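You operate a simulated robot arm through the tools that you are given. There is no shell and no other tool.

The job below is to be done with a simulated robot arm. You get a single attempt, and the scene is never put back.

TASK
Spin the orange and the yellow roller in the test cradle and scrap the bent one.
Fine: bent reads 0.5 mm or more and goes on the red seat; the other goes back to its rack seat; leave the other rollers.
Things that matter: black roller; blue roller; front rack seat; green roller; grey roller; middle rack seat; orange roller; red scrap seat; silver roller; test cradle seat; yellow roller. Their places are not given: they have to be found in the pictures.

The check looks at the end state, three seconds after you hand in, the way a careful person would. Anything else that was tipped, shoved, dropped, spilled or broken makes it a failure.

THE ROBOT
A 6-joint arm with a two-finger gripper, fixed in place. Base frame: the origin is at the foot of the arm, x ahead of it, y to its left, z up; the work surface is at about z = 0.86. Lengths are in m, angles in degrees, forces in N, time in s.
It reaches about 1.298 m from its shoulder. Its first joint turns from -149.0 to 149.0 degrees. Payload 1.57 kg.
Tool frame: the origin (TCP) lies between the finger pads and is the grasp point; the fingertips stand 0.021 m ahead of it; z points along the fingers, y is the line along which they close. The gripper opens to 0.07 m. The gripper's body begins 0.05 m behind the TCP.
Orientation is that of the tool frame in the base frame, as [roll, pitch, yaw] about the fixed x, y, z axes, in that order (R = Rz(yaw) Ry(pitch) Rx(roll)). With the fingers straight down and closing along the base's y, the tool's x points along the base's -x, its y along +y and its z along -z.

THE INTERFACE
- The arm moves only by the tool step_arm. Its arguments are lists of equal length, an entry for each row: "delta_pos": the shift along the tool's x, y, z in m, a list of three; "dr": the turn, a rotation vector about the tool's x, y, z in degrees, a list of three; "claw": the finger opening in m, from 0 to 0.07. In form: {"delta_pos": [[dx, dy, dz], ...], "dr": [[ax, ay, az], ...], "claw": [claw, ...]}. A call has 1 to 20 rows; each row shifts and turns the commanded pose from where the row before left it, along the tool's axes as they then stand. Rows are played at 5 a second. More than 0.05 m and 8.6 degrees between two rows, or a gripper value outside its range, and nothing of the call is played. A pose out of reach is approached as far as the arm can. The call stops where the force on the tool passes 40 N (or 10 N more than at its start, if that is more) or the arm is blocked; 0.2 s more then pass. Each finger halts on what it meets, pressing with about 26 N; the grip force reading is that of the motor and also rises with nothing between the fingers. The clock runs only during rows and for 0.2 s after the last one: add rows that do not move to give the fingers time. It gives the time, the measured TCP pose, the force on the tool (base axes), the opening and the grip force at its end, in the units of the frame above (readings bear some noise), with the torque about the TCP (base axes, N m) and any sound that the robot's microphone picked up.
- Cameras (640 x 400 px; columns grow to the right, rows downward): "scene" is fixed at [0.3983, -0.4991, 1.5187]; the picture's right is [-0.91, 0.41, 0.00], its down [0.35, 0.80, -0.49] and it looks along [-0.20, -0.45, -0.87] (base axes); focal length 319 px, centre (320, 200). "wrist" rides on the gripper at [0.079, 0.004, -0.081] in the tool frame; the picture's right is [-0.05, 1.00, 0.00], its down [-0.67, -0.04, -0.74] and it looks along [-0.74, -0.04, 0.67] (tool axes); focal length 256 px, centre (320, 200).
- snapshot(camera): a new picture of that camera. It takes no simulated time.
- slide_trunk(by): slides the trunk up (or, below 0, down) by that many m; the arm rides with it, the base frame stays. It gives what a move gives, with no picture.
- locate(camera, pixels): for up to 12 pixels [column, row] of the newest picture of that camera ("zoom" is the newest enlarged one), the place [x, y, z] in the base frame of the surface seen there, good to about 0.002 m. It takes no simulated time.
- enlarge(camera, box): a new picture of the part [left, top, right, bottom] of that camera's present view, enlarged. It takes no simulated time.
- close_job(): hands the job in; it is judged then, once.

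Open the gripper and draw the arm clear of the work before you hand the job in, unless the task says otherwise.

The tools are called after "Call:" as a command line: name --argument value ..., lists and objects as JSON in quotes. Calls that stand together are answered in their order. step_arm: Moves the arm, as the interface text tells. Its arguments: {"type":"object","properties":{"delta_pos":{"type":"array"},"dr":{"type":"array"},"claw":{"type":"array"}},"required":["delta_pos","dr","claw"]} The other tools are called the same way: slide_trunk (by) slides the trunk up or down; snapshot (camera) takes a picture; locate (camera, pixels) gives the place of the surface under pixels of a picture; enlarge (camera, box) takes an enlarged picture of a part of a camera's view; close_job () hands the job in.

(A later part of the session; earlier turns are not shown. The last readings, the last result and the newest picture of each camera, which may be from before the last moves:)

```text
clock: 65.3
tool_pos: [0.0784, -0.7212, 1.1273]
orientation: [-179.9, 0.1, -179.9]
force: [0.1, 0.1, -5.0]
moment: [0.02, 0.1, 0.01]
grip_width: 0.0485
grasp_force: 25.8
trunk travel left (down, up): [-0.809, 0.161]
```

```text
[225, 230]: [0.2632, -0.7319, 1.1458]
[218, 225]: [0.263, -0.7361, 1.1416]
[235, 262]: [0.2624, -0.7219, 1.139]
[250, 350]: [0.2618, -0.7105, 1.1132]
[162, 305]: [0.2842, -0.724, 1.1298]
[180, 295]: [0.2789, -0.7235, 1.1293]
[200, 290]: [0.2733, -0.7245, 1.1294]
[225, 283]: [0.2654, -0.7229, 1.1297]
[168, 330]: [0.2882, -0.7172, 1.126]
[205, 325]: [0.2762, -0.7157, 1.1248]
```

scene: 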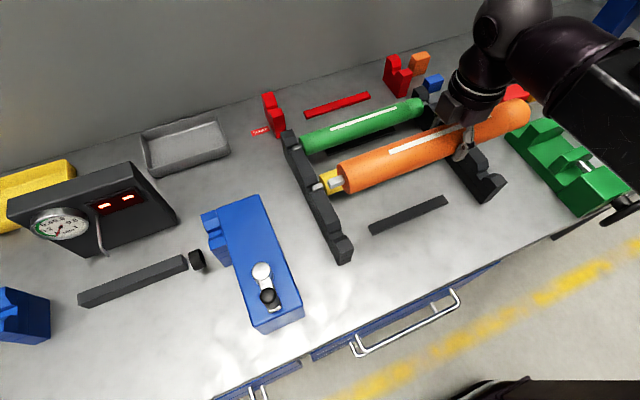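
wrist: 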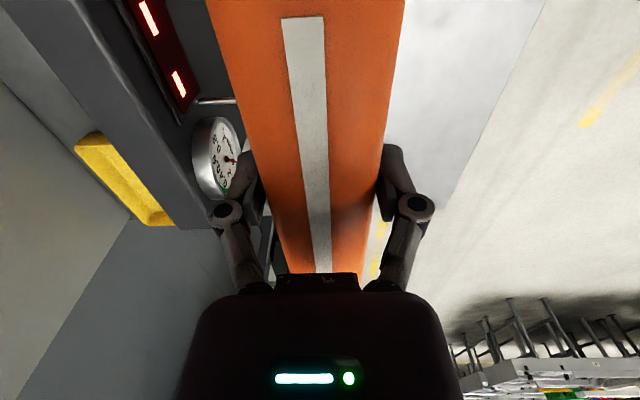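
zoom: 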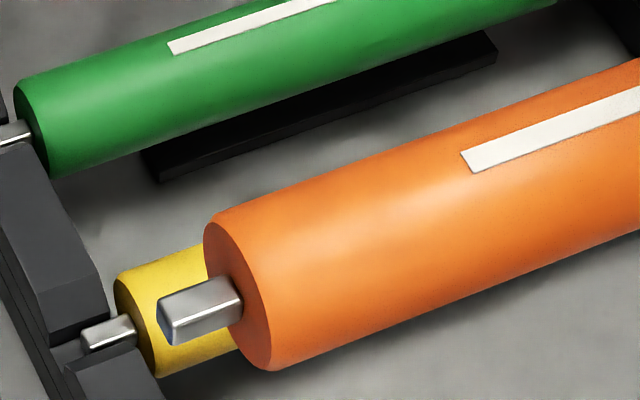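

Body face at x≈0.2625 must go to 0.241, so I shift 21 mm toward -x, then lower to just above the rack plates.

Call:
step_arm --delta_pos '[[0.008, 0, 0], [0.008, 0, 0], [0.0052, 0, 0], [0, 0, 0]]' --dr '[[0, 0, 0], [0, 0, 0], [0, 0, 0], [0, 0, 0]]' --claw '[0.03, 0.03, 0.03, 0.03]'

Call:
slide_trunk --by -0.172

Call:
enlarge --camera "scene" --box '[310, 190, 390, 260]'

Call:
enlarge --camera "scene" --box '[300, 100, 520, 260]'

```text
clock: 66.3
tool_pos: [0.0561, -0.7205, 1.1285]
orientation: [-179.9, -0.1, -180.0]
force: [0.2, 0.2, -5.4]
moment: [-0.01, 0.13, -0.03]
grip_width: 0.049
grasp_force: 25.3
trunk travel left (down, up): [-0.809, 0.161]
```

```text
clock: 68.3
tool_pos: [0.0563, -0.7199, 0.9553]
orientation: [-179.9, 0.0, -180.0]
force: [-0.3, -0.1, -4.9]
moment: [0.0, 0.13, -0.01]
grip_width: 0.0487
grasp_force: 25.8
trunk travel left (down, up): [-0.637, 0.333]
```

```text
5.71 times, centred on (350, 225) of scene
```

zoom: 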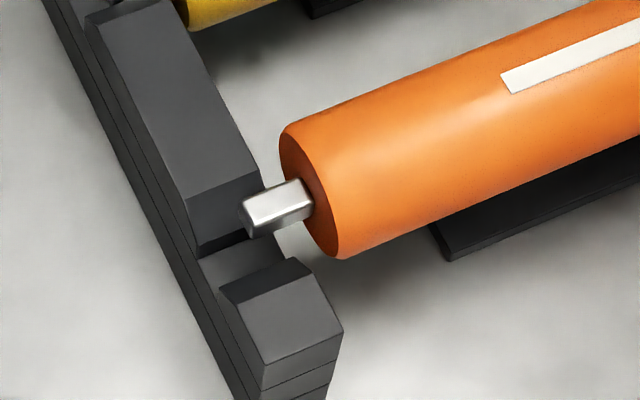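

```text
2.50 times, centred on (410, 180) of scene
```

zoom: 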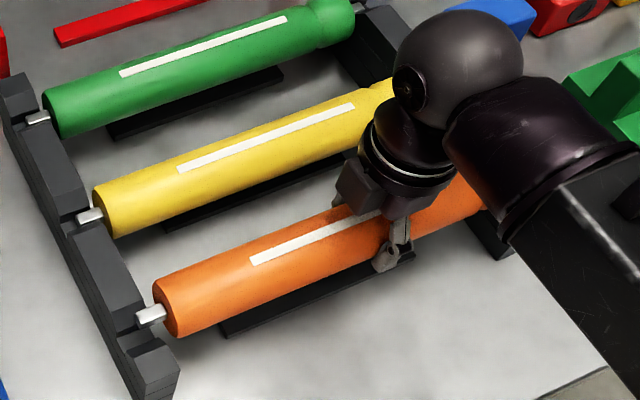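

Journal is aligned above its notch. I lower stepwise and watch the force.

Call:
slide_trunk --by -0.014

Call:
slide_trunk --by -0.006

```text
clock: 68.9
tool_pos: [0.0565, -0.7202, 0.9412]
orientation: [-179.9, 0.1, 179.9]
force: [-0.4, -0.3, -5.2]
moment: [0.0, 0.12, -0.01]
grip_width: 0.0487
grasp_force: 26.8
trunk travel left (down, up): [-0.623, 0.347]
```

```text
clock: 69.4
tool_pos: [0.0566, -0.7212, 0.9359]
orientation: [-180.0, 0.0, 180.0]
force: [0.3, -0.8, -4.4]
moment: [-0.01, 0.15, 0.01]
grip_width: 0.049
grasp_force: 26.3
trunk travel left (down, up): [-0.617, 0.353]
```

Call:
slide_trunk --by -0.005

Call:
slide_trunk --by -0.003

Call:
slide_trunk --by -0.002

```text
clock: 70.0
tool_pos: [0.0562, -0.7199, 0.931]
orientation: [-179.9, 0.0, -179.9]
force: [0.4, -0.3, -5.4]
moment: [-0.03, 0.16, -0.02]
grip_width: 0.0488
grasp_force: 26.1
trunk travel left (down, up): [-0.612, 0.358]
```

```text
clock: 70.5
tool_pos: [0.0568, -0.7209, 0.9279]
orientation: [-179.8, 0.0, -179.9]
force: [-0.3, 0.6, -5.3]
moment: [-0.01, 0.11, 0.01]
grip_width: 0.0489
grasp_force: 26.1
trunk travel left (down, up): [-0.609, 0.361]
```

```text
clock: 71.0
tool_pos: [0.0569, -0.7189, 0.9254]
orientation: [-179.9, 0.0, 180.0]
force: [-0.2, 0.0, -6.2]
moment: [-0.01, 0.18, 0.03]
grip_width: 0.0485
grasp_force: 25.7
trunk travel left (down, up): [-0.607, 0.363]
```

No contact yet at z 0.925; expected seat at about 0.923. I go on in 1.5 mm steps.

Call:
slide_trunk --by -0.0015

Call:
slide_trunk --by -0.0015

```text
clock: 71.5
tool_pos: [0.0564, -0.7215, 0.9243]
orientation: [-179.9, 0.0, -180.0]
force: [-1.1, 0.4, -5.4]
moment: [0.02, 0.13, 0.01]
grip_width: 0.0488
grasp_force: 25.8
trunk travel left (down, up): [-0.606, 0.364]
```

```text
clock: 72.0
tool_pos: [0.0556, -0.7193, 0.9226]
orientation: [-180.0, 0.0, 180.0]
force: [-0.3, -0.5, -2.0]
moment: [0.03, -0.67, -0.13]
grip_width: 0.0488
grasp_force: 26.6
trunk travel left (down, up): [-0.604, 0.366]
```

Contact begins (force down to -2 N). One more 1 mm, then I open slowly.

Call:
slide_trunk --by -0.001

Call:
step_arm --delta_pos '[[0, 0, 0], [0, 0, 0], [0, 0, 0], [0, 0, 0], [0, 0, 0], [0, 0, 0]]' --dr '[[0, 0, 0], [0, 0, 0], [0, 0, 0], [0, 0, 0], [0, 0, 0], [0, 0, 0]]' --claw '[0.048, 0.052, 0.057, 0.063, 0.07, 0.07]'

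Call:
slide_trunk --by 0.1

Call:
snapshot --camera "scene"

Call:
enlarge --camera "scene" --box '[300, 100, 520, 260]'

```text
clock: 72.5
tool_pos: [0.0564, -0.722, 0.9222]
orientation: [-179.8, 0.0, -180.0]
force: [1.6, -3.7, 7.4]
moment: [0.04, -0.19, -0.3]
grip_width: 0.0484
grasp_force: 26.2
trunk travel left (down, up): [-0.603, 0.367]
```

```text
clock: 73.9
tool_pos: [0.0568, -0.7206, 0.9223]
orientation: [-179.9, 0.0, -179.9]
force: [-0.4, -0.4, 0.5]
moment: [0.03, -0.01, 0.01]
grip_width: 0.0699
grasp_force: 0.1
trunk travel left (down, up): [-0.603, 0.367]
```

```text
clock: 75.3
tool_pos: [0.0559, -0.7192, 1.0224]
orientation: [-179.9, 0.1, -179.9]
force: [-1.0, -0.6, 0.1]
moment: [-0.01, -0.01, 0.0]
grip_width: 0.0699
grasp_force: 0.1
trunk travel left (down, up): [-0.703, 0.267]
```

```text
taken
```

scene: 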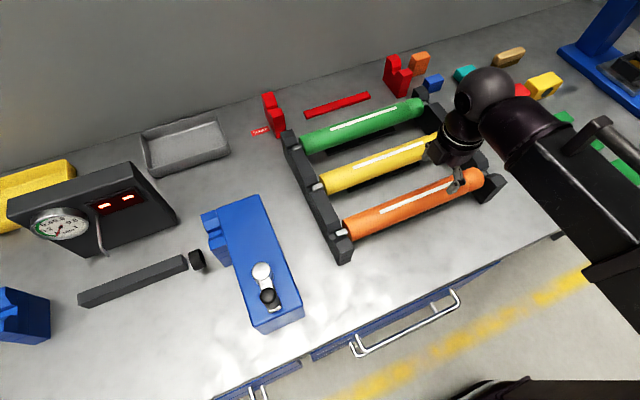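

```text
2.50 times, centred on (410, 180) of scene
```

zoom: 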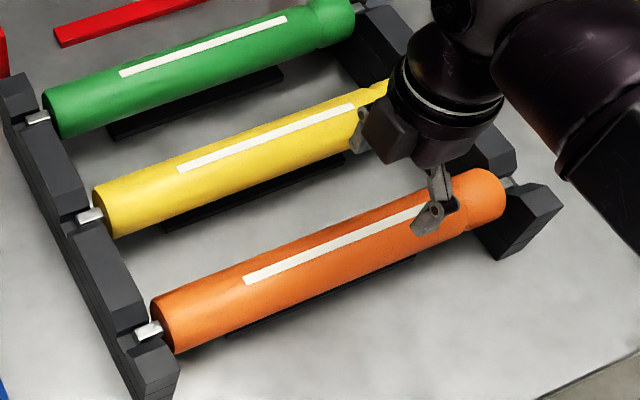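

Orange is back in its seat. Next yellow: I locate its ends precisely.

Call:
enlarge --camera "scene" --box '[290, 155, 370, 225]'

Call:
locate --camera "zoom" --pixels '[[180, 235], [195, 228], [215, 222], [232, 215], [240, 185], [260, 180], [330, 160], [165, 215], [210, 200], [185, 255], [210, 250], [140, 180]]'

```text
5.71 times, centred on (330, 190) of scene
```

zoom: 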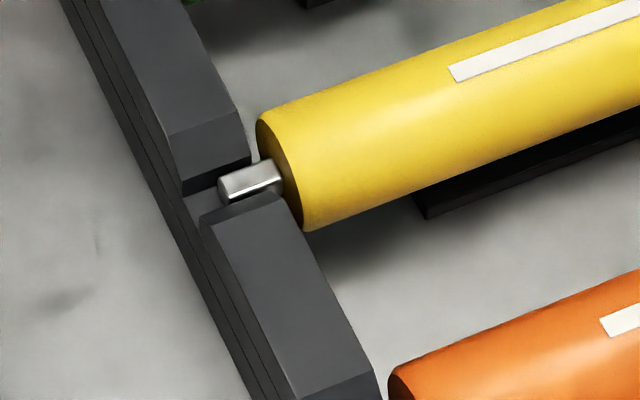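

```text
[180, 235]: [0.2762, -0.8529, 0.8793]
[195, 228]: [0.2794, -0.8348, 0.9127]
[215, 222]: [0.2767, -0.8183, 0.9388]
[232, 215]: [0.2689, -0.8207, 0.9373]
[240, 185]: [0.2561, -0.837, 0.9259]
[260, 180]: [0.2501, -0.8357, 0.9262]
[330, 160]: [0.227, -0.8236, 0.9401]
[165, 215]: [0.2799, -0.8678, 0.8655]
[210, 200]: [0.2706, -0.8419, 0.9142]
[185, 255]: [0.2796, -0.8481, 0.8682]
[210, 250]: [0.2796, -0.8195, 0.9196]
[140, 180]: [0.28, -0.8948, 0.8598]
```

Call:
locate --camera "zoom" --pixels '[[215, 165], [205, 175], [245, 205], [228, 210], [272, 130], [285, 150], [305, 222], [222, 190], [276, 170], [265, 185]]'

```text
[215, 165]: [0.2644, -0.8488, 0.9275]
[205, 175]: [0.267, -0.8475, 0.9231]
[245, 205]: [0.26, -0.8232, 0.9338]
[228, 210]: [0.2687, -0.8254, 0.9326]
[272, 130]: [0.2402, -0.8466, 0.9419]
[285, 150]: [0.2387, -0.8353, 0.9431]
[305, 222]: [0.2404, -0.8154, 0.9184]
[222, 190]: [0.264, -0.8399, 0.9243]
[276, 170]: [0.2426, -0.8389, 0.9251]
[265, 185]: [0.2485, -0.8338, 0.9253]
```

Yellow's body face is x≈0.2405, axis y≈-0.840. I move over it, lower, and check alignment in the wrist view before closing.

Call:
step_arm --delta_pos '[[0, -0.02, 0], [0, -0.03, 0], [0, -0.035, 0], [0, -0.025, 0], [0, -0.0105, 0], [0, 0, 0]]' --dr '[[0, 0, 0], [0, 0, 0], [0, 0, 0], [0, 0, 0], [0, 0, 0], [0, 0, 0]]' --claw '[0.07, 0.07, 0.07, 0.07, 0.07, 0.07]'

Call:
snapshot --camera "wrist"

Call:
snapshot --camera "scene"

```text
clock: 76.7
tool_pos: [0.0563, -0.8403, 1.0221]
orientation: [-179.9, 0.1, -180.0]
force: [0.4, -0.4, 0.4]
moment: [-0.02, 0.02, 0.0]
grip_width: 0.0699
grasp_force: 0.0
trunk travel left (down, up): [-0.703, 0.267]
```

```text
taken
```

wrist: 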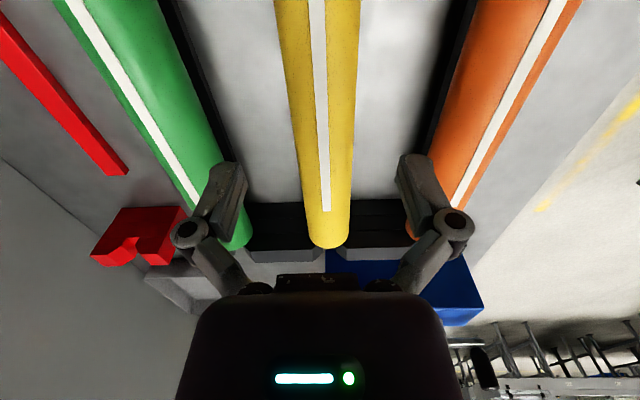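

```text
taken
```

scene: 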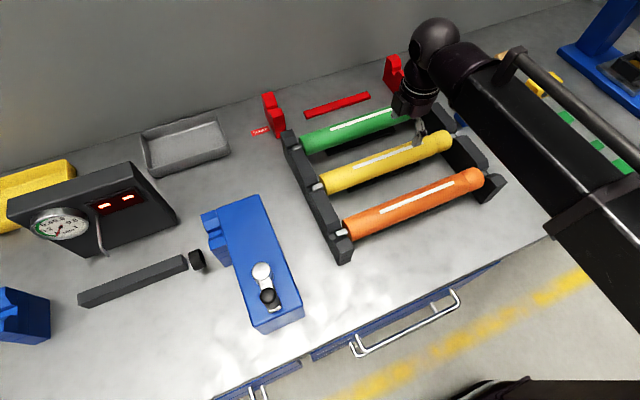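

The yellow roller is centred between the fingers (columns 275–360 between 215 and 425). I lower to its axis and grip it.

Call:
slide_trunk --by -0.101

Call:
step_arm --delta_pos '[[0, 0, 0], [0, 0, 0], [0, 0, 0], [0, 0, 0]]' --dr '[[0, 0, 0], [0, 0, 0], [0, 0, 0], [0, 0, 0]]' --claw '[0.06, 0.045, 0.03, 0.03]'

Call:
slide_trunk --by 0.012

Call:
snapshot --camera "scene"

```text
clock: 78.0
tool_pos: [0.0563, -0.8411, 0.9214]
orientation: [-179.8, 0.0, -180.0]
force: [-1.1, 0.1, 1.2]
moment: [-0.03, 0.02, 0.0]
grip_width: 0.0699
grasp_force: 0.1
trunk travel left (down, up): [-0.602, 0.368]
```

```text
clock: 79.0
tool_pos: [0.0573, -0.8392, 0.9212]
orientation: [-180.0, 0.0, 180.0]
force: [-0.1, 1.5, 3.0]
moment: [0.06, -0.03, 0.25]
grip_width: 0.0488
grasp_force: 26.3
trunk travel left (down, up): [-0.602, 0.368]
```

```text
clock: 79.6
tool_pos: [0.0566, -0.8416, 0.9327]
orientation: [-179.9, 0.0, 179.9]
force: [-0.1, 0.2, -5.5]
moment: [0.02, 0.14, -0.02]
grip_width: 0.0487
grasp_force: 26.2
trunk travel left (down, up): [-0.614, 0.356]
```

```text
taken
```

scene: 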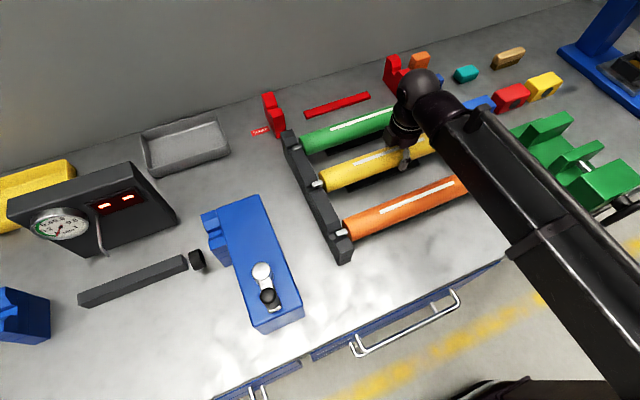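

Yellow is held with the same weight. I raise to travel height and carry it toward the cradle.

Call:
slide_trunk --by 0.194

Call:
step_arm --delta_pos '[[-0.015, 0.001, 0], [-0.025, 0.002, 0], [-0.03, 0.0025, 0], [-0.03, 0.0025, 0], [-0.03, 0.0025, 0], [-0.03, 0.0025, 0], [-0.03, 0.0025, 0], [-0.03, 0.0025, 0], [-0.03, 0.0025, 0], [-0.03, 0.0025, 0], [-0.03, 0.0025, 0], [-0.03, 0.0025, 0], [-0.03, 0.0025, 0], [-0.03, 0.0025, 0], [-0.03, 0.0025, 0], [-0.03, 0.002, 0], [-0.03, 0.002, 0], [-0.03, 0.001, 0], [-0.025, 0.001, 0], [-0.015, 0, 0]]' --dr '[[0, 0, 0], [0, 0, 0], [0, 0, 0], [0, 0, 0], [0, 0, 0], [0, 0, 0], [0, 0, 0], [0, 0, 0], [0, 0, 0], [0, 0, 0], [0, 0, 0], [0, 0, 0], [0, 0, 0], [0, 0, 0], [0, 0, 0], [0, 0, 0], [0, 0, 0], [0, 0, 0], [0, 0, 0], [0, 0, 0]]' --claw '[0.03, 0.03, 0.03, 0.03, 0.03, 0.03, 0.03, 0.03, 0.03, 0.03, 0.03, 0.03, 0.03, 0.03, 0.03, 0.03, 0.03, 0.03, 0.03, 0.03]'

Call:
snapshot --camera "scene"

Call:
snapshot --camera "wrist"

```text
clock: 81.7
tool_pos: [0.0559, -0.8407, 1.1264]
orientation: [-179.9, 0.0, -180.0]
force: [0.4, -0.2, -5.9]
moment: [0.01, 0.14, 0.04]
grip_width: 0.0488
grasp_force: 25.9
trunk travel left (down, up): [-0.808, 0.162]
```

```text
clock: 85.9
tool_pos: [0.6181, -0.7993, 1.1262]
orientation: [-179.8, 0.0, 180.0]
force: [0.3, -0.3, -5.9]
moment: [-0.01, 0.14, -0.02]
grip_width: 0.0487
grasp_force: 25.5
trunk travel left (down, up): [-0.808, 0.162]
```

```text
taken
```

scene: 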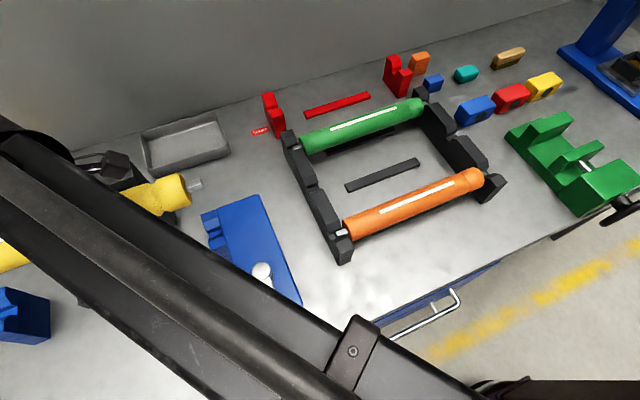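

```text
taken
```

wrist: 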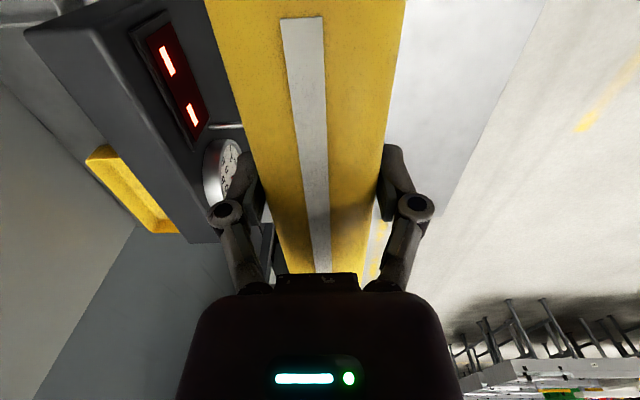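

x is 0.618; I move 24 mm more toward +x and lower to z≈0.99.

Call:
step_arm --delta_pos '[[-0.008, 0, 0], [-0.01, 0, 0], [-0.006, 0, 0], [0, 0, 0]]' --dr '[[0, 0, 0], [0, 0, 0], [0, 0, 0], [0, 0, 0]]' --claw '[0.03, 0.03, 0.03, 0.03]'

Call:
slide_trunk --by -0.136

Call:
enlarge --camera "scene" --box '[150, 190, 270, 290]'

Call:
locate --camera "zoom" --pixels '[[265, 140], [275, 160], [285, 165], [300, 160], [315, 152], [325, 150], [240, 165], [220, 180], [290, 200]]'

```text
clock: 86.9
tool_pos: [0.6415, -0.7974, 1.1268]
orientation: [-179.9, 0.1, -180.0]
force: [-0.5, 0.7, -5.2]
moment: [0.01, 0.11, -0.04]
grip_width: 0.0487
grasp_force: 25.6
trunk travel left (down, up): [-0.808, 0.162]
```

```text
clock: 88.6
tool_pos: [0.6425, -0.7991, 0.9905]
orientation: [-179.9, 0.0, 180.0]
force: [-0.2, 0.7, -5.7]
moment: [0.0, 0.14, -0.01]
grip_width: 0.0489
grasp_force: 25.8
trunk travel left (down, up): [-0.672, 0.298]
```

```text
4.00 times, centred on (210, 240) of scene
```

zoom: 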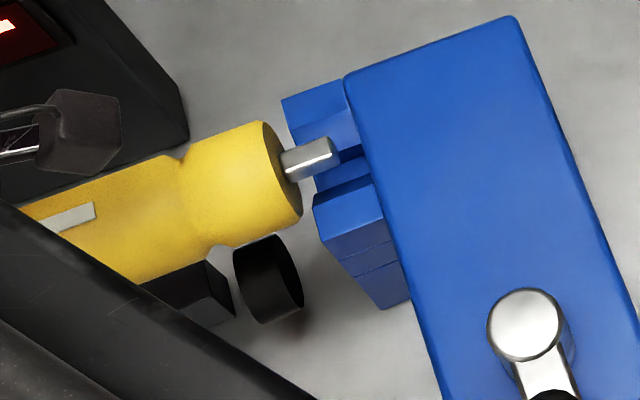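

```text
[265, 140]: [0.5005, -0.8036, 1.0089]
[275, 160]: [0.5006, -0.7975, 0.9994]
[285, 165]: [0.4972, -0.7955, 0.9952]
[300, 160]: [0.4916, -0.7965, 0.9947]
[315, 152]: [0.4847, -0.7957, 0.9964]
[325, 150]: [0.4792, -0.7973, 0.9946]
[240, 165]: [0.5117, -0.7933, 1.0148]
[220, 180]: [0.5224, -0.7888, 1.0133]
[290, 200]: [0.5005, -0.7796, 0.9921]
```

Body face at x≈0.5005, a bit close to the box; I shift +3.5 mm in x and -2 mm in y, then lower to 0.9685.

Call:
step_arm --delta_pos '[[-0.002, -0.001, 0], [-0.0015, -0.001, 0], [0, 0, 0]]' --dr '[[0, 0, 0], [0, 0, 0], [0, 0, 0]]' --claw '[0.03, 0.03, 0.03]'

Call:
slide_trunk --by -0.021

Call:
step_arm --delta_pos '[[0, -0.0015, 0], [0, -0.0015, 0], [0, 0, 0]]' --dr '[[0, 0, 0], [0, 0, 0], [0, 0, 0]]' --claw '[0.03, 0.03, 0.03]'

Call:
enlarge --camera "wrist" --box '[180, 180, 340, 280]'

```text
clock: 89.4
tool_pos: [0.6453, -0.801, 0.991]
orientation: [-179.8, 0.0, 180.0]
force: [0.3, -0.4, -5.7]
moment: [0.0, 0.11, 0.01]
grip_width: 0.0488
grasp_force: 25.9
trunk travel left (down, up): [-0.672, 0.298]
```

```text
clock: 90.0
tool_pos: [0.6446, -0.8007, 0.97]
orientation: [-180.0, 0.0, -180.0]
force: [0.0, -0.5, -6.1]
moment: [-0.02, 0.12, 0.01]
grip_width: 0.0488
grasp_force: 25.9
trunk travel left (down, up): [-0.651, 0.319]
```

```text
clock: 90.8
tool_pos: [0.6437, -0.8035, 0.9695]
orientation: [-179.9, -0.1, -180.0]
force: [0.2, 0.0, -6.3]
moment: [0.01, 0.14, 0.01]
grip_width: 0.0486
grasp_force: 26.2
trunk travel left (down, up): [-0.651, 0.319]
```

```text
4.00 times, centred on (260, 230) of wrist
```

zoom: 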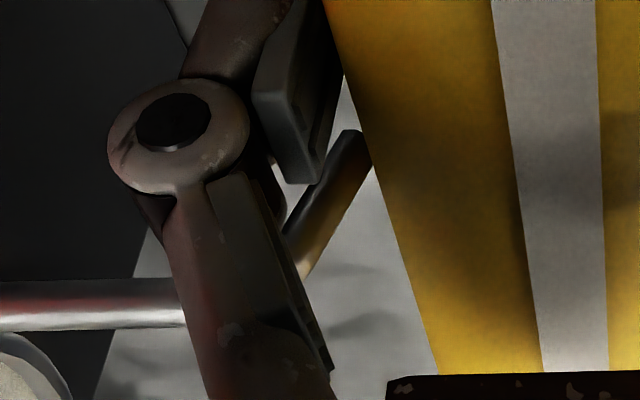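

No contact. I continue the staircase: lower 5 mm, then -2 mm in y, and so on.

Call:
slide_trunk --by -0.0055

Call:
step_arm --delta_pos '[[0, -0.002, 0], [0, 0, 0]]' --dr '[[0, 0, 0], [0, 0, 0]]' --claw '[0.03, 0.03]'

Call:
slide_trunk --by -0.0035

Call:
step_arm --delta_pos '[[0, -0.0025, 0], [0, 0, 0]]' --dr '[[0, 0, 0], [0, 0, 0]]' --claw '[0.03, 0.03]'

```text
clock: 91.4
tool_pos: [0.6445, -0.8041, 0.964]
orientation: [-179.9, 0.0, 180.0]
force: [0.3, 0.2, -5.7]
moment: [-0.01, 0.11, 0.0]
grip_width: 0.0486
grasp_force: 25.7
trunk travel left (down, up): [-0.646, 0.324]
```

```text
clock: 92.0
tool_pos: [0.6438, -0.8071, 0.9644]
orientation: [180.0, 0.0, -180.0]
force: [0.2, 0.7, -5.3]
moment: [0.0, 0.09, -0.01]
grip_width: 0.0484
grasp_force: 25.8
trunk travel left (down, up): [-0.646, 0.324]
```

```text
clock: 92.5
tool_pos: [0.6443, -0.8064, 0.9611]
orientation: [-179.8, 0.0, 180.0]
force: [0.9, -3.0, -1.9]
moment: [-0.03, -0.55, -0.52]
grip_width: 0.0488
grasp_force: 25.8
trunk travel left (down, up): [-0.642, 0.328]
```

```text
clock: 93.1
tool_pos: [0.6453, -0.8069, 0.9593]
orientation: [-179.9, -0.1, -180.0]
force: [-1.1, 0.0, -5.4]
moment: [-0.01, 0.15, 0.0]
grip_width: 0.0486
grasp_force: 26.5
trunk travel left (down, up): [-0.642, 0.328]
```

Free at (y≈-0.808, z 0.960). Lower 3 mm and check.

Call:
slide_trunk --by -0.003

Call:
slide_trunk --by -0.003

Call:
enlarge --camera "wrist" --box '[180, 200, 340, 300]'

```text
clock: 93.6
tool_pos: [0.645, -0.809, 0.9584]
orientation: [-179.8, 0.0, 179.9]
force: [-0.2, 0.1, -5.2]
moment: [-0.03, 0.12, -0.01]
grip_width: 0.0485
grasp_force: 26.0
trunk travel left (down, up): [-0.639, 0.331]
```

```text
clock: 94.2
tool_pos: [0.6449, -0.8085, 0.9543]
orientation: [-179.9, -0.1, -179.9]
force: [0.2, 0.6, -5.8]
moment: [-0.02, 0.12, 0.0]
grip_width: 0.0487
grasp_force: 26.2
trunk travel left (down, up): [-0.636, 0.334]
```

```text
4.00 times, centred on (260, 250) of wrist
```

zoom: 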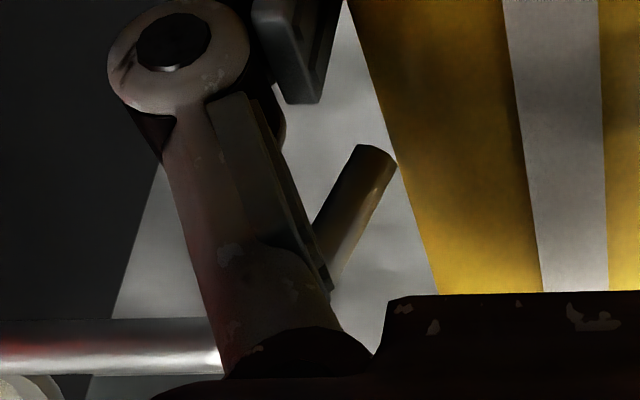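

It is sliding into the slot freely with y≈-0.8088. I lower the rest in small steps.

Call:
slide_trunk --by -0.003

Call:
slide_trunk --by -0.003

Call:
slide_trunk --by -0.002

```text
clock: 94.7
tool_pos: [0.6445, -0.8082, 0.9519]
orientation: [-179.9, 0.0, 180.0]
force: [0.6, 1.1, -5.3]
moment: [0.0, 0.12, 0.04]
grip_width: 0.0487
grasp_force: 25.8
trunk travel left (down, up): [-0.633, 0.337]
```

```text
clock: 95.2
tool_pos: [0.6452, -0.808, 0.9484]
orientation: [-179.9, 0.0, -180.0]
force: [-0.7, 0.5, -5.4]
moment: [0.01, 0.12, -0.01]
grip_width: 0.0486
grasp_force: 25.9
trunk travel left (down, up): [-0.63, 0.34]
```

```text
clock: 95.7
tool_pos: [0.6444, -0.8083, 0.9474]
orientation: [-179.8, 0.0, -180.0]
force: [0.4, -1.4, -2.1]
moment: [0.01, -0.74, -0.18]
grip_width: 0.0491
grasp_force: 26.2
trunk travel left (down, up): [-0.628, 0.342]
```

Contact starts at z≈0.947. One more 1.5 mm, then open and check.

Call:
slide_trunk --by -0.0015

Call:
step_arm --delta_pos '[[0, 0, 0], [0, 0, 0], [0, 0, 0], [0, 0, 0], [0, 0, 0], [0, 0, 0]]' --dr '[[0, 0, 0], [0, 0, 0], [0, 0, 0], [0, 0, 0], [0, 0, 0], [0, 0, 0]]' --claw '[0.048, 0.052, 0.057, 0.063, 0.07, 0.07]'

Call:
slide_trunk --by 0.163

Call:
snapshot --camera "scene"

Call:
enlarge --camera "scene" --box '[150, 190, 270, 290]'

Call:
locate --camera "zoom" --pixels '[[290, 165], [298, 195], [250, 190], [325, 178], [345, 172]]'

```text
clock: 96.2
tool_pos: [0.6439, -0.8081, 0.9472]
orientation: [-179.8, 0.1, -179.9]
force: [4.3, -4.7, 12.9]
moment: [0.01, 0.16, -0.09]
grip_width: 0.0488
grasp_force: 26.5
trunk travel left (down, up): [-0.627, 0.343]
```

```text
clock: 97.6
tool_pos: [0.6449, -0.8078, 0.9452]
orientation: [-179.9, 0.0, -180.0]
force: [-0.1, -0.1, 0.2]
moment: [0.06, -0.02, -0.01]
grip_width: 0.07
grasp_force: 0.1
trunk travel left (down, up): [-0.627, 0.343]
```

```text
clock: 99.5
tool_pos: [0.6449, -0.8088, 1.1081]
orientation: [-179.8, 0.1, 180.0]
force: [0.0, 0.4, -0.1]
moment: [0.0, 0.06, 0.0]
grip_width: 0.0699
grasp_force: 0.0
trunk travel left (down, up): [-0.79, 0.18]
```

```text
taken
```

scene: 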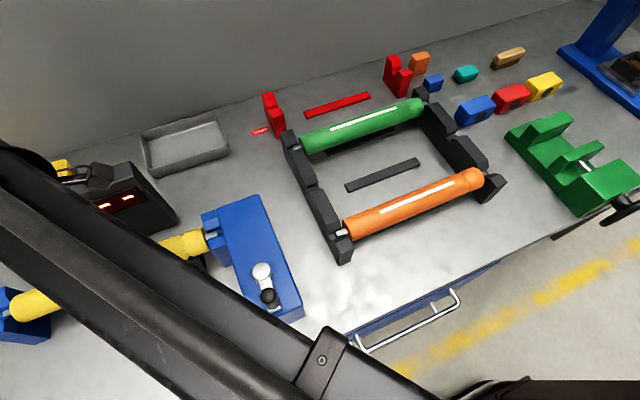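

```text
4.00 times, centred on (210, 240) of scene
```

zoom: 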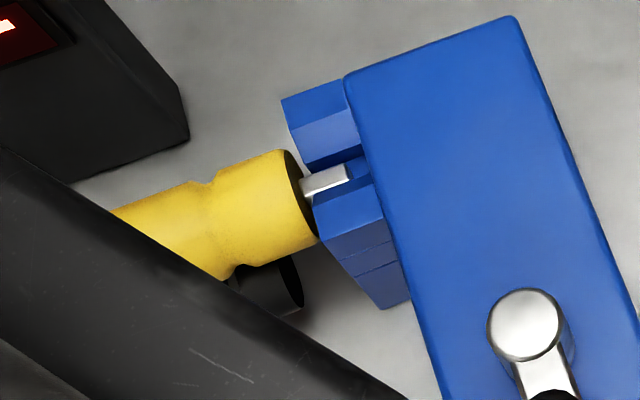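

```text
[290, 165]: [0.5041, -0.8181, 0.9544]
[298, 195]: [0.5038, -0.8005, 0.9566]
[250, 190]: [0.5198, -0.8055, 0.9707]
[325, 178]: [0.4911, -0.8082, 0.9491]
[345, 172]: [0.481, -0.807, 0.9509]
```

Yellow sits in both V-blocks and the display is reset to dashes. I go to the crank knob again at (0.424,-0.6258).

Call:
step_arm --delta_pos '[[0.02, 0.0165, 0], [0.03, 0.0255, 0], [0.035, 0.029, 0], [0.035, 0.029, 0], [0.035, 0.029, 0], [0.034, 0.028, 0], [0.02, 0.0165, 0], [0.012, 0.0093, 0], [0, 0, 0]]' --dr '[[0, 0, 0], [0, 0, 0], [0, 0, 0], [0, 0, 0], [0, 0, 0], [0, 0, 0], [0, 0, 0], [0, 0, 0], [0, 0, 0]]' --claw '[0.07, 0.07, 0.07, 0.07, 0.07, 0.07, 0.07, 0.07, 0.07]'

Call:
slide_trunk --by -0.063

Call:
step_arm --delta_pos '[[0, 0, 0], [0, 0, 0], [0, 0, 0], [0, 0, 0], [0, 0, 0]]' --dr '[[0, 0, 0], [0, 0, 0], [0, 0, 0], [0, 0, 0], [0, 0, 0]]' --claw '[0.05, 0.03, 0.015, 0.015, 0.015]'

Call:
snapshot --camera "wrist"

```text
clock: 101.5
tool_pos: [0.424, -0.6242, 1.1093]
orientation: [-180.0, 0.0, 180.0]
force: [0.3, 0.4, -0.6]
moment: [0.0, 0.01, 0.03]
grip_width: 0.07
grasp_force: 0.0
trunk travel left (down, up): [-0.79, 0.18]
```

```text
clock: 102.5
tool_pos: [0.4258, -0.6241, 1.0462]
orientation: [-179.9, 0.0, 179.9]
force: [-0.3, -0.5, -0.5]
moment: [0.0, -0.01, -0.01]
grip_width: 0.0698
grasp_force: 0.1
trunk travel left (down, up): [-0.727, 0.243]
```

```text
clock: 103.7
tool_pos: [0.4254, -0.625, 1.046]
orientation: [-179.9, 0.0, 180.0]
force: [0.3, -4.2, 4.5]
moment: [-0.06, -0.01, -0.01]
grip_width: 0.0234
grasp_force: 31.9
trunk travel left (down, up): [-0.727, 0.243]
```

```text
taken
```

wrist: 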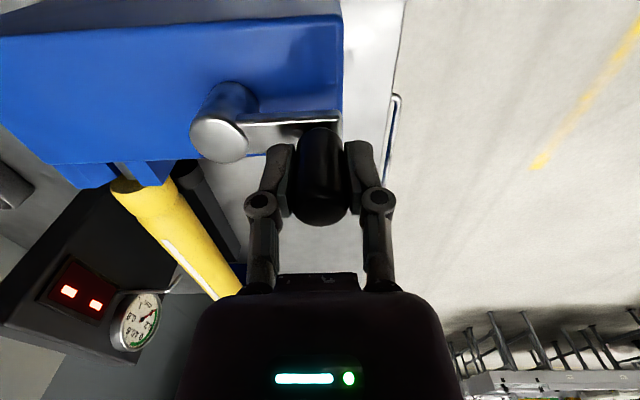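

Knob gripped with small forces. I turn the crank 0→90° and look at the dial, then on.

Call:
step_arm --delta_pos '[[-0.01418, -0.00237, 0], [-0.01322, -0.00547, 0], [-0.01135, -0.00871, 0], [-0.00871, -0.01135, 0], [-0.00547, -0.01322, 0], [-0.00187, -0.01418, 0]]' --dr '[[0, 0, 0], [0, 0, 0], [0, 0, 0], [0, 0, 0], [0, 0, 0], [0, 0, 0]]' --claw '[0.015, 0.015, 0.015, 0.015, 0.015, 0.015]'

Call:
enlarge --camera "scene" --box '[0, 180, 220, 320]'

Call:
step_arm --delta_pos '[[0.00187, -0.01418, 0], [0.00547, -0.01322, 0], [0.00871, -0.01085, 0], [0.01135, -0.00821, 0], [0.01322, -0.00497, 0], [0.01418, -0.00187, 0]]' --dr '[[0, 0, 0], [0, 0, 0], [0, 0, 0], [0, 0, 0], [0, 0, 0], [0, 0, 0]]' --claw '[0.015, 0.015, 0.015, 0.015, 0.015, 0.015]'

Call:
enlarge --camera "scene" --box '[0, 180, 220, 320]'

```text
clock: 105.1
tool_pos: [0.4805, -0.6794, 1.046]
orientation: [-180.0, -0.1, -180.0]
force: [-0.7, 0.5, -0.4]
moment: [0.01, -0.01, -0.01]
grip_width: 0.0152
grasp_force: 0.1
trunk travel left (down, up): [-0.727, 0.243]
```

```text
2.86 times, centred on (110, 250) of scene
```

zoom: 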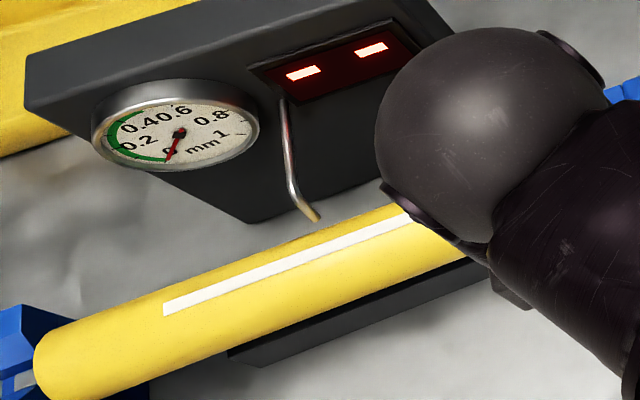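

```text
clock: 106.5
tool_pos: [0.4249, -0.7331, 1.0464]
orientation: [-179.9, 0.0, -179.9]
force: [-0.1, -0.6, 0.0]
moment: [-0.03, 0.0, 0.0]
grip_width: 0.015
grasp_force: 0.1
trunk travel left (down, up): [-0.727, 0.243]
```

```text
2.86 times, centred on (110, 250) of scene
```

zoom: 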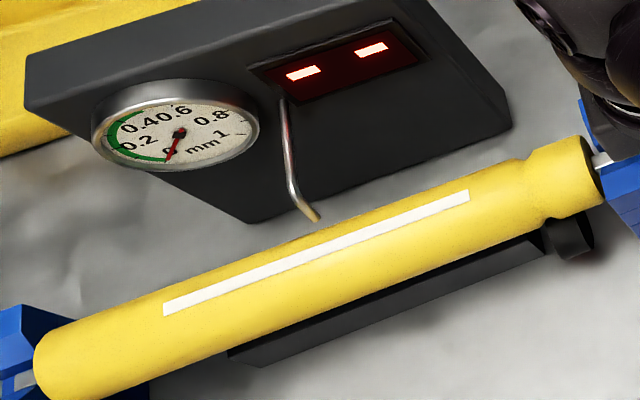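

The knob slipped out of the fingers (width now 0.015, roller didn't turn). I look where the knob is.

Call:
snapshot --camera "wrist"

Call:
snapshot --camera "scene"

```text
taken
```

wrist: 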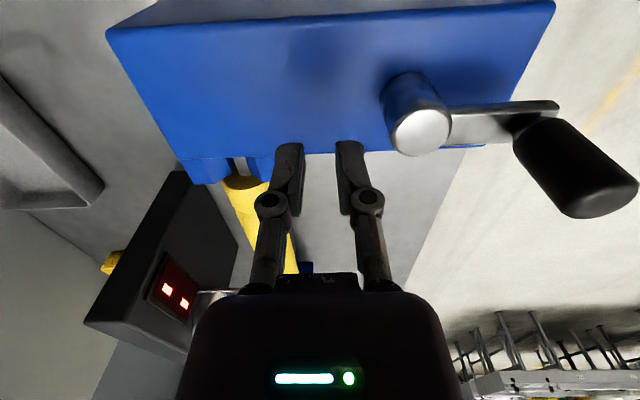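

```text
taken
```

scene: 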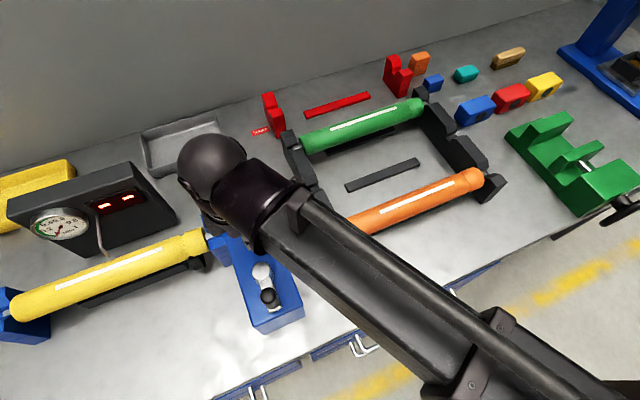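

The knob is still at its starting place. I raise, reopen and return to it, then grip a little lower and start the turn slowly.

Call:
slide_trunk --by 0.065

Call:
step_arm --delta_pos '[[0, 0.02, 0], [0, 0.03, 0], [0, 0.03, 0], [0, 0.02, 0], [0, 0.0075, 0], [0, 0, 0]]' --dr '[[0, 0, 0], [0, 0, 0], [0, 0, 0], [0, 0, 0], [0, 0, 0], [0, 0, 0]]' --claw '[0.07, 0.07, 0.07, 0.07, 0.07, 0.07]'

Call:
snapshot --camera "wrist"

Call:
locate --camera "wrist" --pixels '[[316, 125], [316, 140], [300, 125], [332, 125], [316, 110], [240, 95]]'

```text
clock: 107.6
tool_pos: [0.4239, -0.7325, 1.1102]
orientation: [-179.9, 0.0, -179.9]
force: [-0.2, -0.1, -0.3]
moment: [0.01, -0.01, 0.05]
grip_width: 0.0149
grasp_force: 0.0
trunk travel left (down, up): [-0.792, 0.178]
```

```text
clock: 109.0
tool_pos: [0.4259, -0.6251, 1.1109]
orientation: [-179.8, 0.0, -179.9]
force: [-0.5, 1.2, 0.1]
moment: [0.01, 0.01, -0.01]
grip_width: 0.07
grasp_force: 0.1
trunk travel left (down, up): [-0.792, 0.178]
```

```text
taken
```

wrist: 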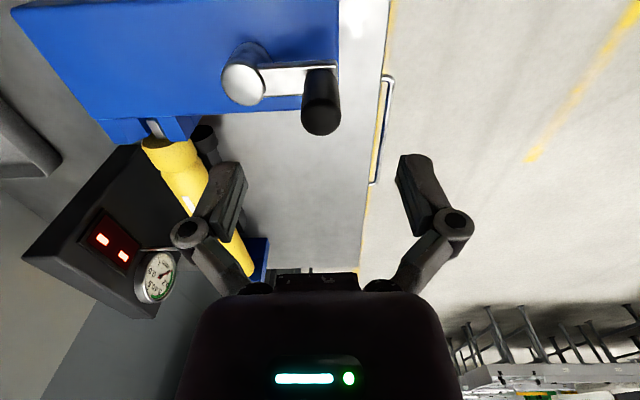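

```text
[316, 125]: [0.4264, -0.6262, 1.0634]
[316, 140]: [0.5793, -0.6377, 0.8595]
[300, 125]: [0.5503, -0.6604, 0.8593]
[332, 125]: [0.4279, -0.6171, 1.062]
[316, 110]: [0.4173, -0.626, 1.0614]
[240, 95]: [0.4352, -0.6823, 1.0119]
```

Call:
locate --camera "wrist" --pixels '[[321, 117], [305, 117], [337, 117], [321, 132], [321, 104], [321, 98], [243, 85], [226, 85], [261, 85], [243, 101], [243, 70]]'

```text
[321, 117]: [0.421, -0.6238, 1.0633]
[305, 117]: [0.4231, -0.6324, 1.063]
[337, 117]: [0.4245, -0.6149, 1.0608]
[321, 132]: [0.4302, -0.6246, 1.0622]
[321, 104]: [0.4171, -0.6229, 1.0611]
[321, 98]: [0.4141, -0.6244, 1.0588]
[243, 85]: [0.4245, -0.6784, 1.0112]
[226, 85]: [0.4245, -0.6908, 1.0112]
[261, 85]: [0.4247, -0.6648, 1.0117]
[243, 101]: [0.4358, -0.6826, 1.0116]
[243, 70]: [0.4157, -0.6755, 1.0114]
```

Knob centre is (0.4215,-0.624); I shift 3.5 mm toward -x, lower to z≈1.04 and grip.

Call:
step_arm --delta_pos '[[0.0035, 0, 0], [0, 0, 0]]' --dr '[[0, 0, 0], [0, 0, 0]]' --claw '[0.07, 0.07]'

Call:
slide_trunk --by -0.0695

Call:
step_arm --delta_pos '[[0, 0, 0], [0, 0, 0], [0, 0, 0], [0, 0, 0], [0, 0, 0]]' --dr '[[0, 0, 0], [0, 0, 0], [0, 0, 0], [0, 0, 0], [0, 0, 0]]' --claw '[0.05, 0.03, 0.01, 0.01, 0.01]'

Call:
step_arm --delta_pos '[[-0.00345, -0.0001, 0], [-0.00347, -0.00035, 0], [-0.0034, -0.0006, 0], [-0.0034, -0.00076, 0]]' --dr '[[0, 0, 0], [0, 0, 0], [0, 0, 0], [0, 0, 0]]' --claw '[0.01, 0.01, 0.01, 0.01]'

Call:
snapshot --camera "wrist"

```text
clock: 109.6
tool_pos: [0.423, -0.6253, 1.1113]
orientation: [-179.8, 0.0, 180.0]
force: [-0.1, -0.1, 0.7]
moment: [0.0, 0.0, -0.03]
grip_width: 0.0701
grasp_force: 0.0
trunk travel left (down, up): [-0.792, 0.178]
```

```text
clock: 110.6
tool_pos: [0.4224, -0.6275, 1.0409]
orientation: [-179.8, 0.0, -179.9]
force: [-0.3, -0.1, -1.2]
moment: [0.01, -0.01, 0.0]
grip_width: 0.07
grasp_force: 0.0
trunk travel left (down, up): [-0.722, 0.248]
```

```text
clock: 111.8
tool_pos: [0.4223, -0.6251, 1.0414]
orientation: [-179.9, 0.0, 180.0]
force: [0.1, 9.3, -4.2]
moment: [0.15, -0.01, 0.02]
grip_width: 0.0235
grasp_force: 32.4
trunk travel left (down, up): [-0.722, 0.248]
```

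```text
clock: 112.8
tool_pos: [0.4362, -0.629, 1.0406]
orientation: [-179.7, 0.2, -180.0]
force: [-0.3, -0.8, -0.4]
moment: [0.01, -0.02, -0.03]
grip_width: 0.0098
grasp_force: 0.0
trunk travel left (down, up): [-0.722, 0.248]
```

```text
taken
```

wrist: 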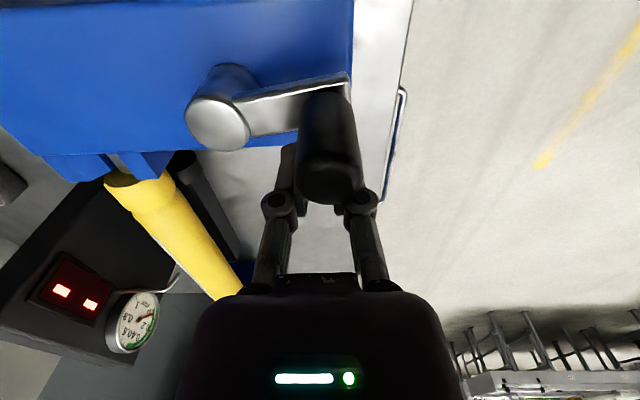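

The knob slips out along x, where only friction holds it. I'll back away, raise, and turn the tool 90° so the fingers straddle the knob tangentially and push it positively, turning along with the crank.

Call:
step_arm --delta_pos '[[-0.01, 0, 0], [-0.01, 0, 0], [0, 0, 0]]' --dr '[[0, 0, 0], [0, 0, 0], [0, 0, 0]]' --claw '[0.01, 0.01, 0.01]'

Call:
slide_trunk --by 0.07

Call:
step_arm --delta_pos '[[0, 0, 0], [0, 0, 0], [0, 0, 0], [0, 0, 0], [0, 0, 0], [0, 0, 0], [0, 0, 0], [0, 0, 0], [0, 0, 0], [0, 0, 0], [0, 0, 0], [0, 0, 0]]' --dr '[[0, 0, -8], [0, 0, -8], [0, 0, -8], [0, 0, -8], [0, 0, -8], [0, 0, -8], [0, 0, -8], [0, 0, -8], [0, 0, -8], [0, 0, -8], [0, 0, -8], [0, 0, -2]]' --claw '[0.04, 0.04, 0.04, 0.04, 0.04, 0.04, 0.04, 0.04, 0.04, 0.04, 0.04, 0.04]'

Call:
snapshot --camera "wrist"

Call:
snapshot --camera "scene"

```text
clock: 113.6
tool_pos: [0.4568, -0.626, 1.0412]
orientation: [-179.9, 0.1, -180.0]
force: [0.1, 0.8, -0.8]
moment: [0.0, 0.05, 0.02]
grip_width: 0.0101
grasp_force: 0.0
trunk travel left (down, up): [-0.722, 0.248]
```

```text
clock: 114.7
tool_pos: [0.4572, -0.6282, 1.1122]
orientation: [-179.9, 0.0, -179.9]
force: [-0.2, -0.8, 0.7]
moment: [-0.02, 0.0, -0.01]
grip_width: 0.0101
grasp_force: 0.0
trunk travel left (down, up): [-0.792, 0.178]
```

```text
clock: 117.3
tool_pos: [0.4559, -0.6277, 1.1115]
orientation: [180.0, -0.1, -89.9]
force: [0.1, 0.5, 0.2]
moment: [0.0, 0.0, 0.02]
grip_width: 0.0401
grasp_force: 0.2
trunk travel left (down, up): [-0.792, 0.178]
```

```text
taken
```

wrist: 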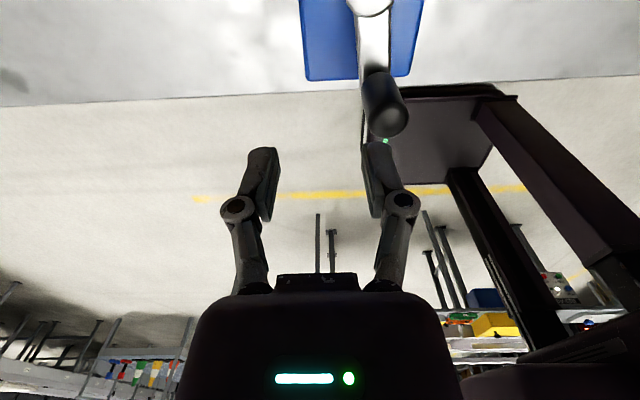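

```text
taken
```

scene: 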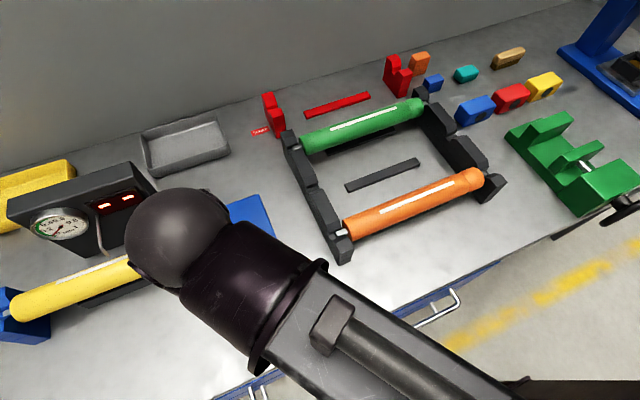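

The tool now closes along x. I locate the knob at (388,118).

Call:
locate --camera "wrist" --pixels '[[390, 118], [378, 118], [402, 118], [390, 130], [390, 108], [370, 5], [385, 100]]'

```text
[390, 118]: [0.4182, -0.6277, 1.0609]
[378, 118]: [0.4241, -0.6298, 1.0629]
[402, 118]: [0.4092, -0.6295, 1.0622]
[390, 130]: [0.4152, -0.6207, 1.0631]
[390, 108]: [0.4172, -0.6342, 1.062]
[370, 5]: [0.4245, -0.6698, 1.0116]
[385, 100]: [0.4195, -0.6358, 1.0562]
```

Knob is now at about (0.4165,-0.626), i.e. θ≈-9°. I centre over it, lower to z≈1.041, and close to a loose 26 mm.

Call:
step_arm --delta_pos '[[0, 0.015, 0], [-0.001, 0.015, 0], [-0.001, 0.01, 0], [0, 0, 0]]' --dr '[[0, 0, 0], [0, 0, 0], [0, 0, 0], [0, 0, 0]]' --claw '[0.055, 0.055, 0.055, 0.055]'

Call:
snapshot --camera "wrist"

```text
clock: 118.3
tool_pos: [0.4162, -0.6241, 1.1113]
orientation: [-180.0, -0.1, -89.9]
force: [0.3, -1.1, -0.2]
moment: [0.0, 0.01, -0.01]
grip_width: 0.0552
grasp_force: 0.0
trunk travel left (down, up): [-0.792, 0.178]
```

```text
taken
```

wrist: 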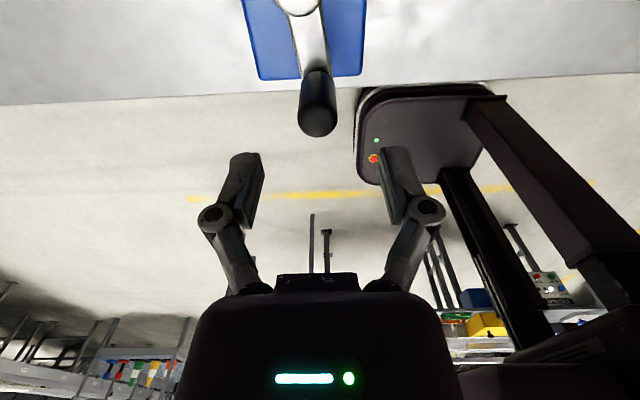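

Knob is centred between the fingers (column 318). I lower and close loosely.

Call:
slide_trunk --by -0.07

Call:
step_arm --delta_pos '[[0, 0, 0], [0, 0, 0], [0, 0, 0], [0, 0, 0]]' --dr '[[0, 0, 0], [0, 0, 0], [0, 0, 0], [0, 0, 0]]' --claw '[0.04, 0.03, 0.026, 0.026]'

Call:
snapshot --camera "wrist"

```text
clock: 119.4
tool_pos: [0.4163, -0.6247, 1.041]
orientation: [180.0, 0.0, -90.0]
force: [0.1, 0.3, 0.4]
moment: [-0.03, 0.02, -0.01]
grip_width: 0.0551
grasp_force: 0.1
trunk travel left (down, up): [-0.722, 0.248]
```

```text
clock: 120.4
tool_pos: [0.4161, -0.6256, 1.0413]
orientation: [-180.0, -0.2, -90.0]
force: [0.1, -0.5, 0.3]
moment: [0.02, -0.01, 0.0]
grip_width: 0.026
grasp_force: 0.2
trunk travel left (down, up): [-0.722, 0.248]
```

```text
taken
```

wrist: 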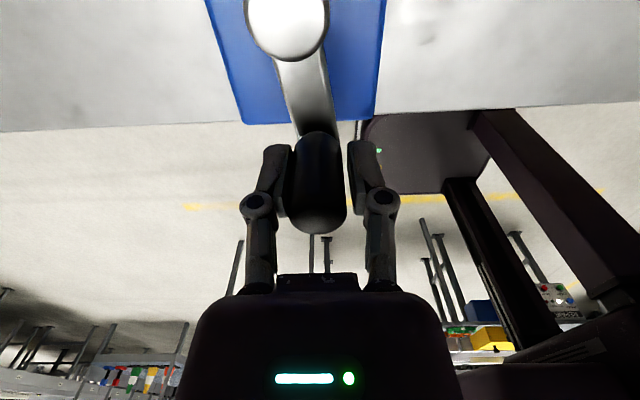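

The knob sits loosely between the fingers. I turn the crank ~68°, rotating the tool along with it, and look at the dial.

Call:
step_arm --delta_pos '[[-0.0004, -0.0042, 0], [-0.0003, -0.0042, 0], [0.0006, -0.00807, 0], [0.0006, -0.00807, 0], [0.0006, -0.00807, 0], [0.0006, -0.00807, 0], [0.0006, -0.00807, 0], [0.0006, -0.00807, 0], [0.0006, -0.00807, 0], [0.0006, -0.00807, 0]]' --dr '[[0, 0, 0], [0, 0, 0], [0, 0, 8.5], [0, 0, 8.5], [0, 0, 8.5], [0, 0, 8.5], [0, 0, 8.5], [0, 0, 8.5], [0, 0, 8.5], [0, 0, 8.5]]' --claw '[0.026, 0.026, 0.026, 0.026, 0.026, 0.026, 0.026, 0.026, 0.026, 0.026]'

Call:
snapshot --camera "wrist"

Call:
enlarge --camera "scene" --box '[0, 180, 220, 320]'

```text
clock: 121.6
tool_pos: [0.4354, -0.6258, 1.0442]
orientation: [179.3, -0.2, -112.4]
force: [-23.7, 5.6, -3.8]
moment: [-0.16, 0.4, -0.11]
grip_width: 0.04
grasp_force: 10.4
trunk travel left (down, up): [-0.722, 0.248]
stopped in row 5: the force on the tool passed its limit at 47 N (the readings are from after the stop); the commanded pose is now the measured one
```

```text
taken
```

wrist: 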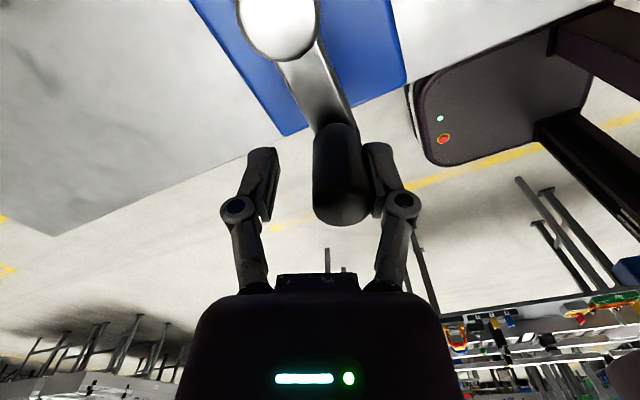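

```text
2.86 times, centred on (110, 250) of scene
```

zoom: 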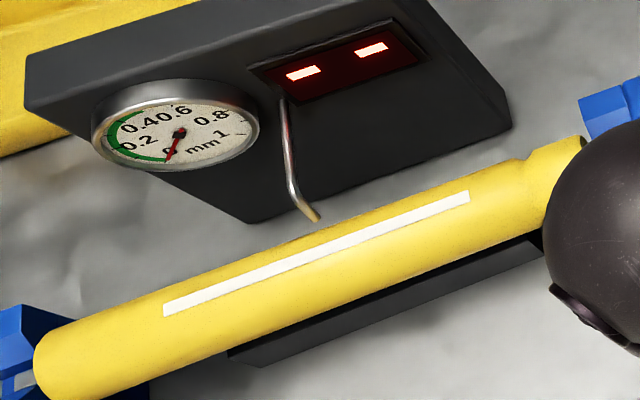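

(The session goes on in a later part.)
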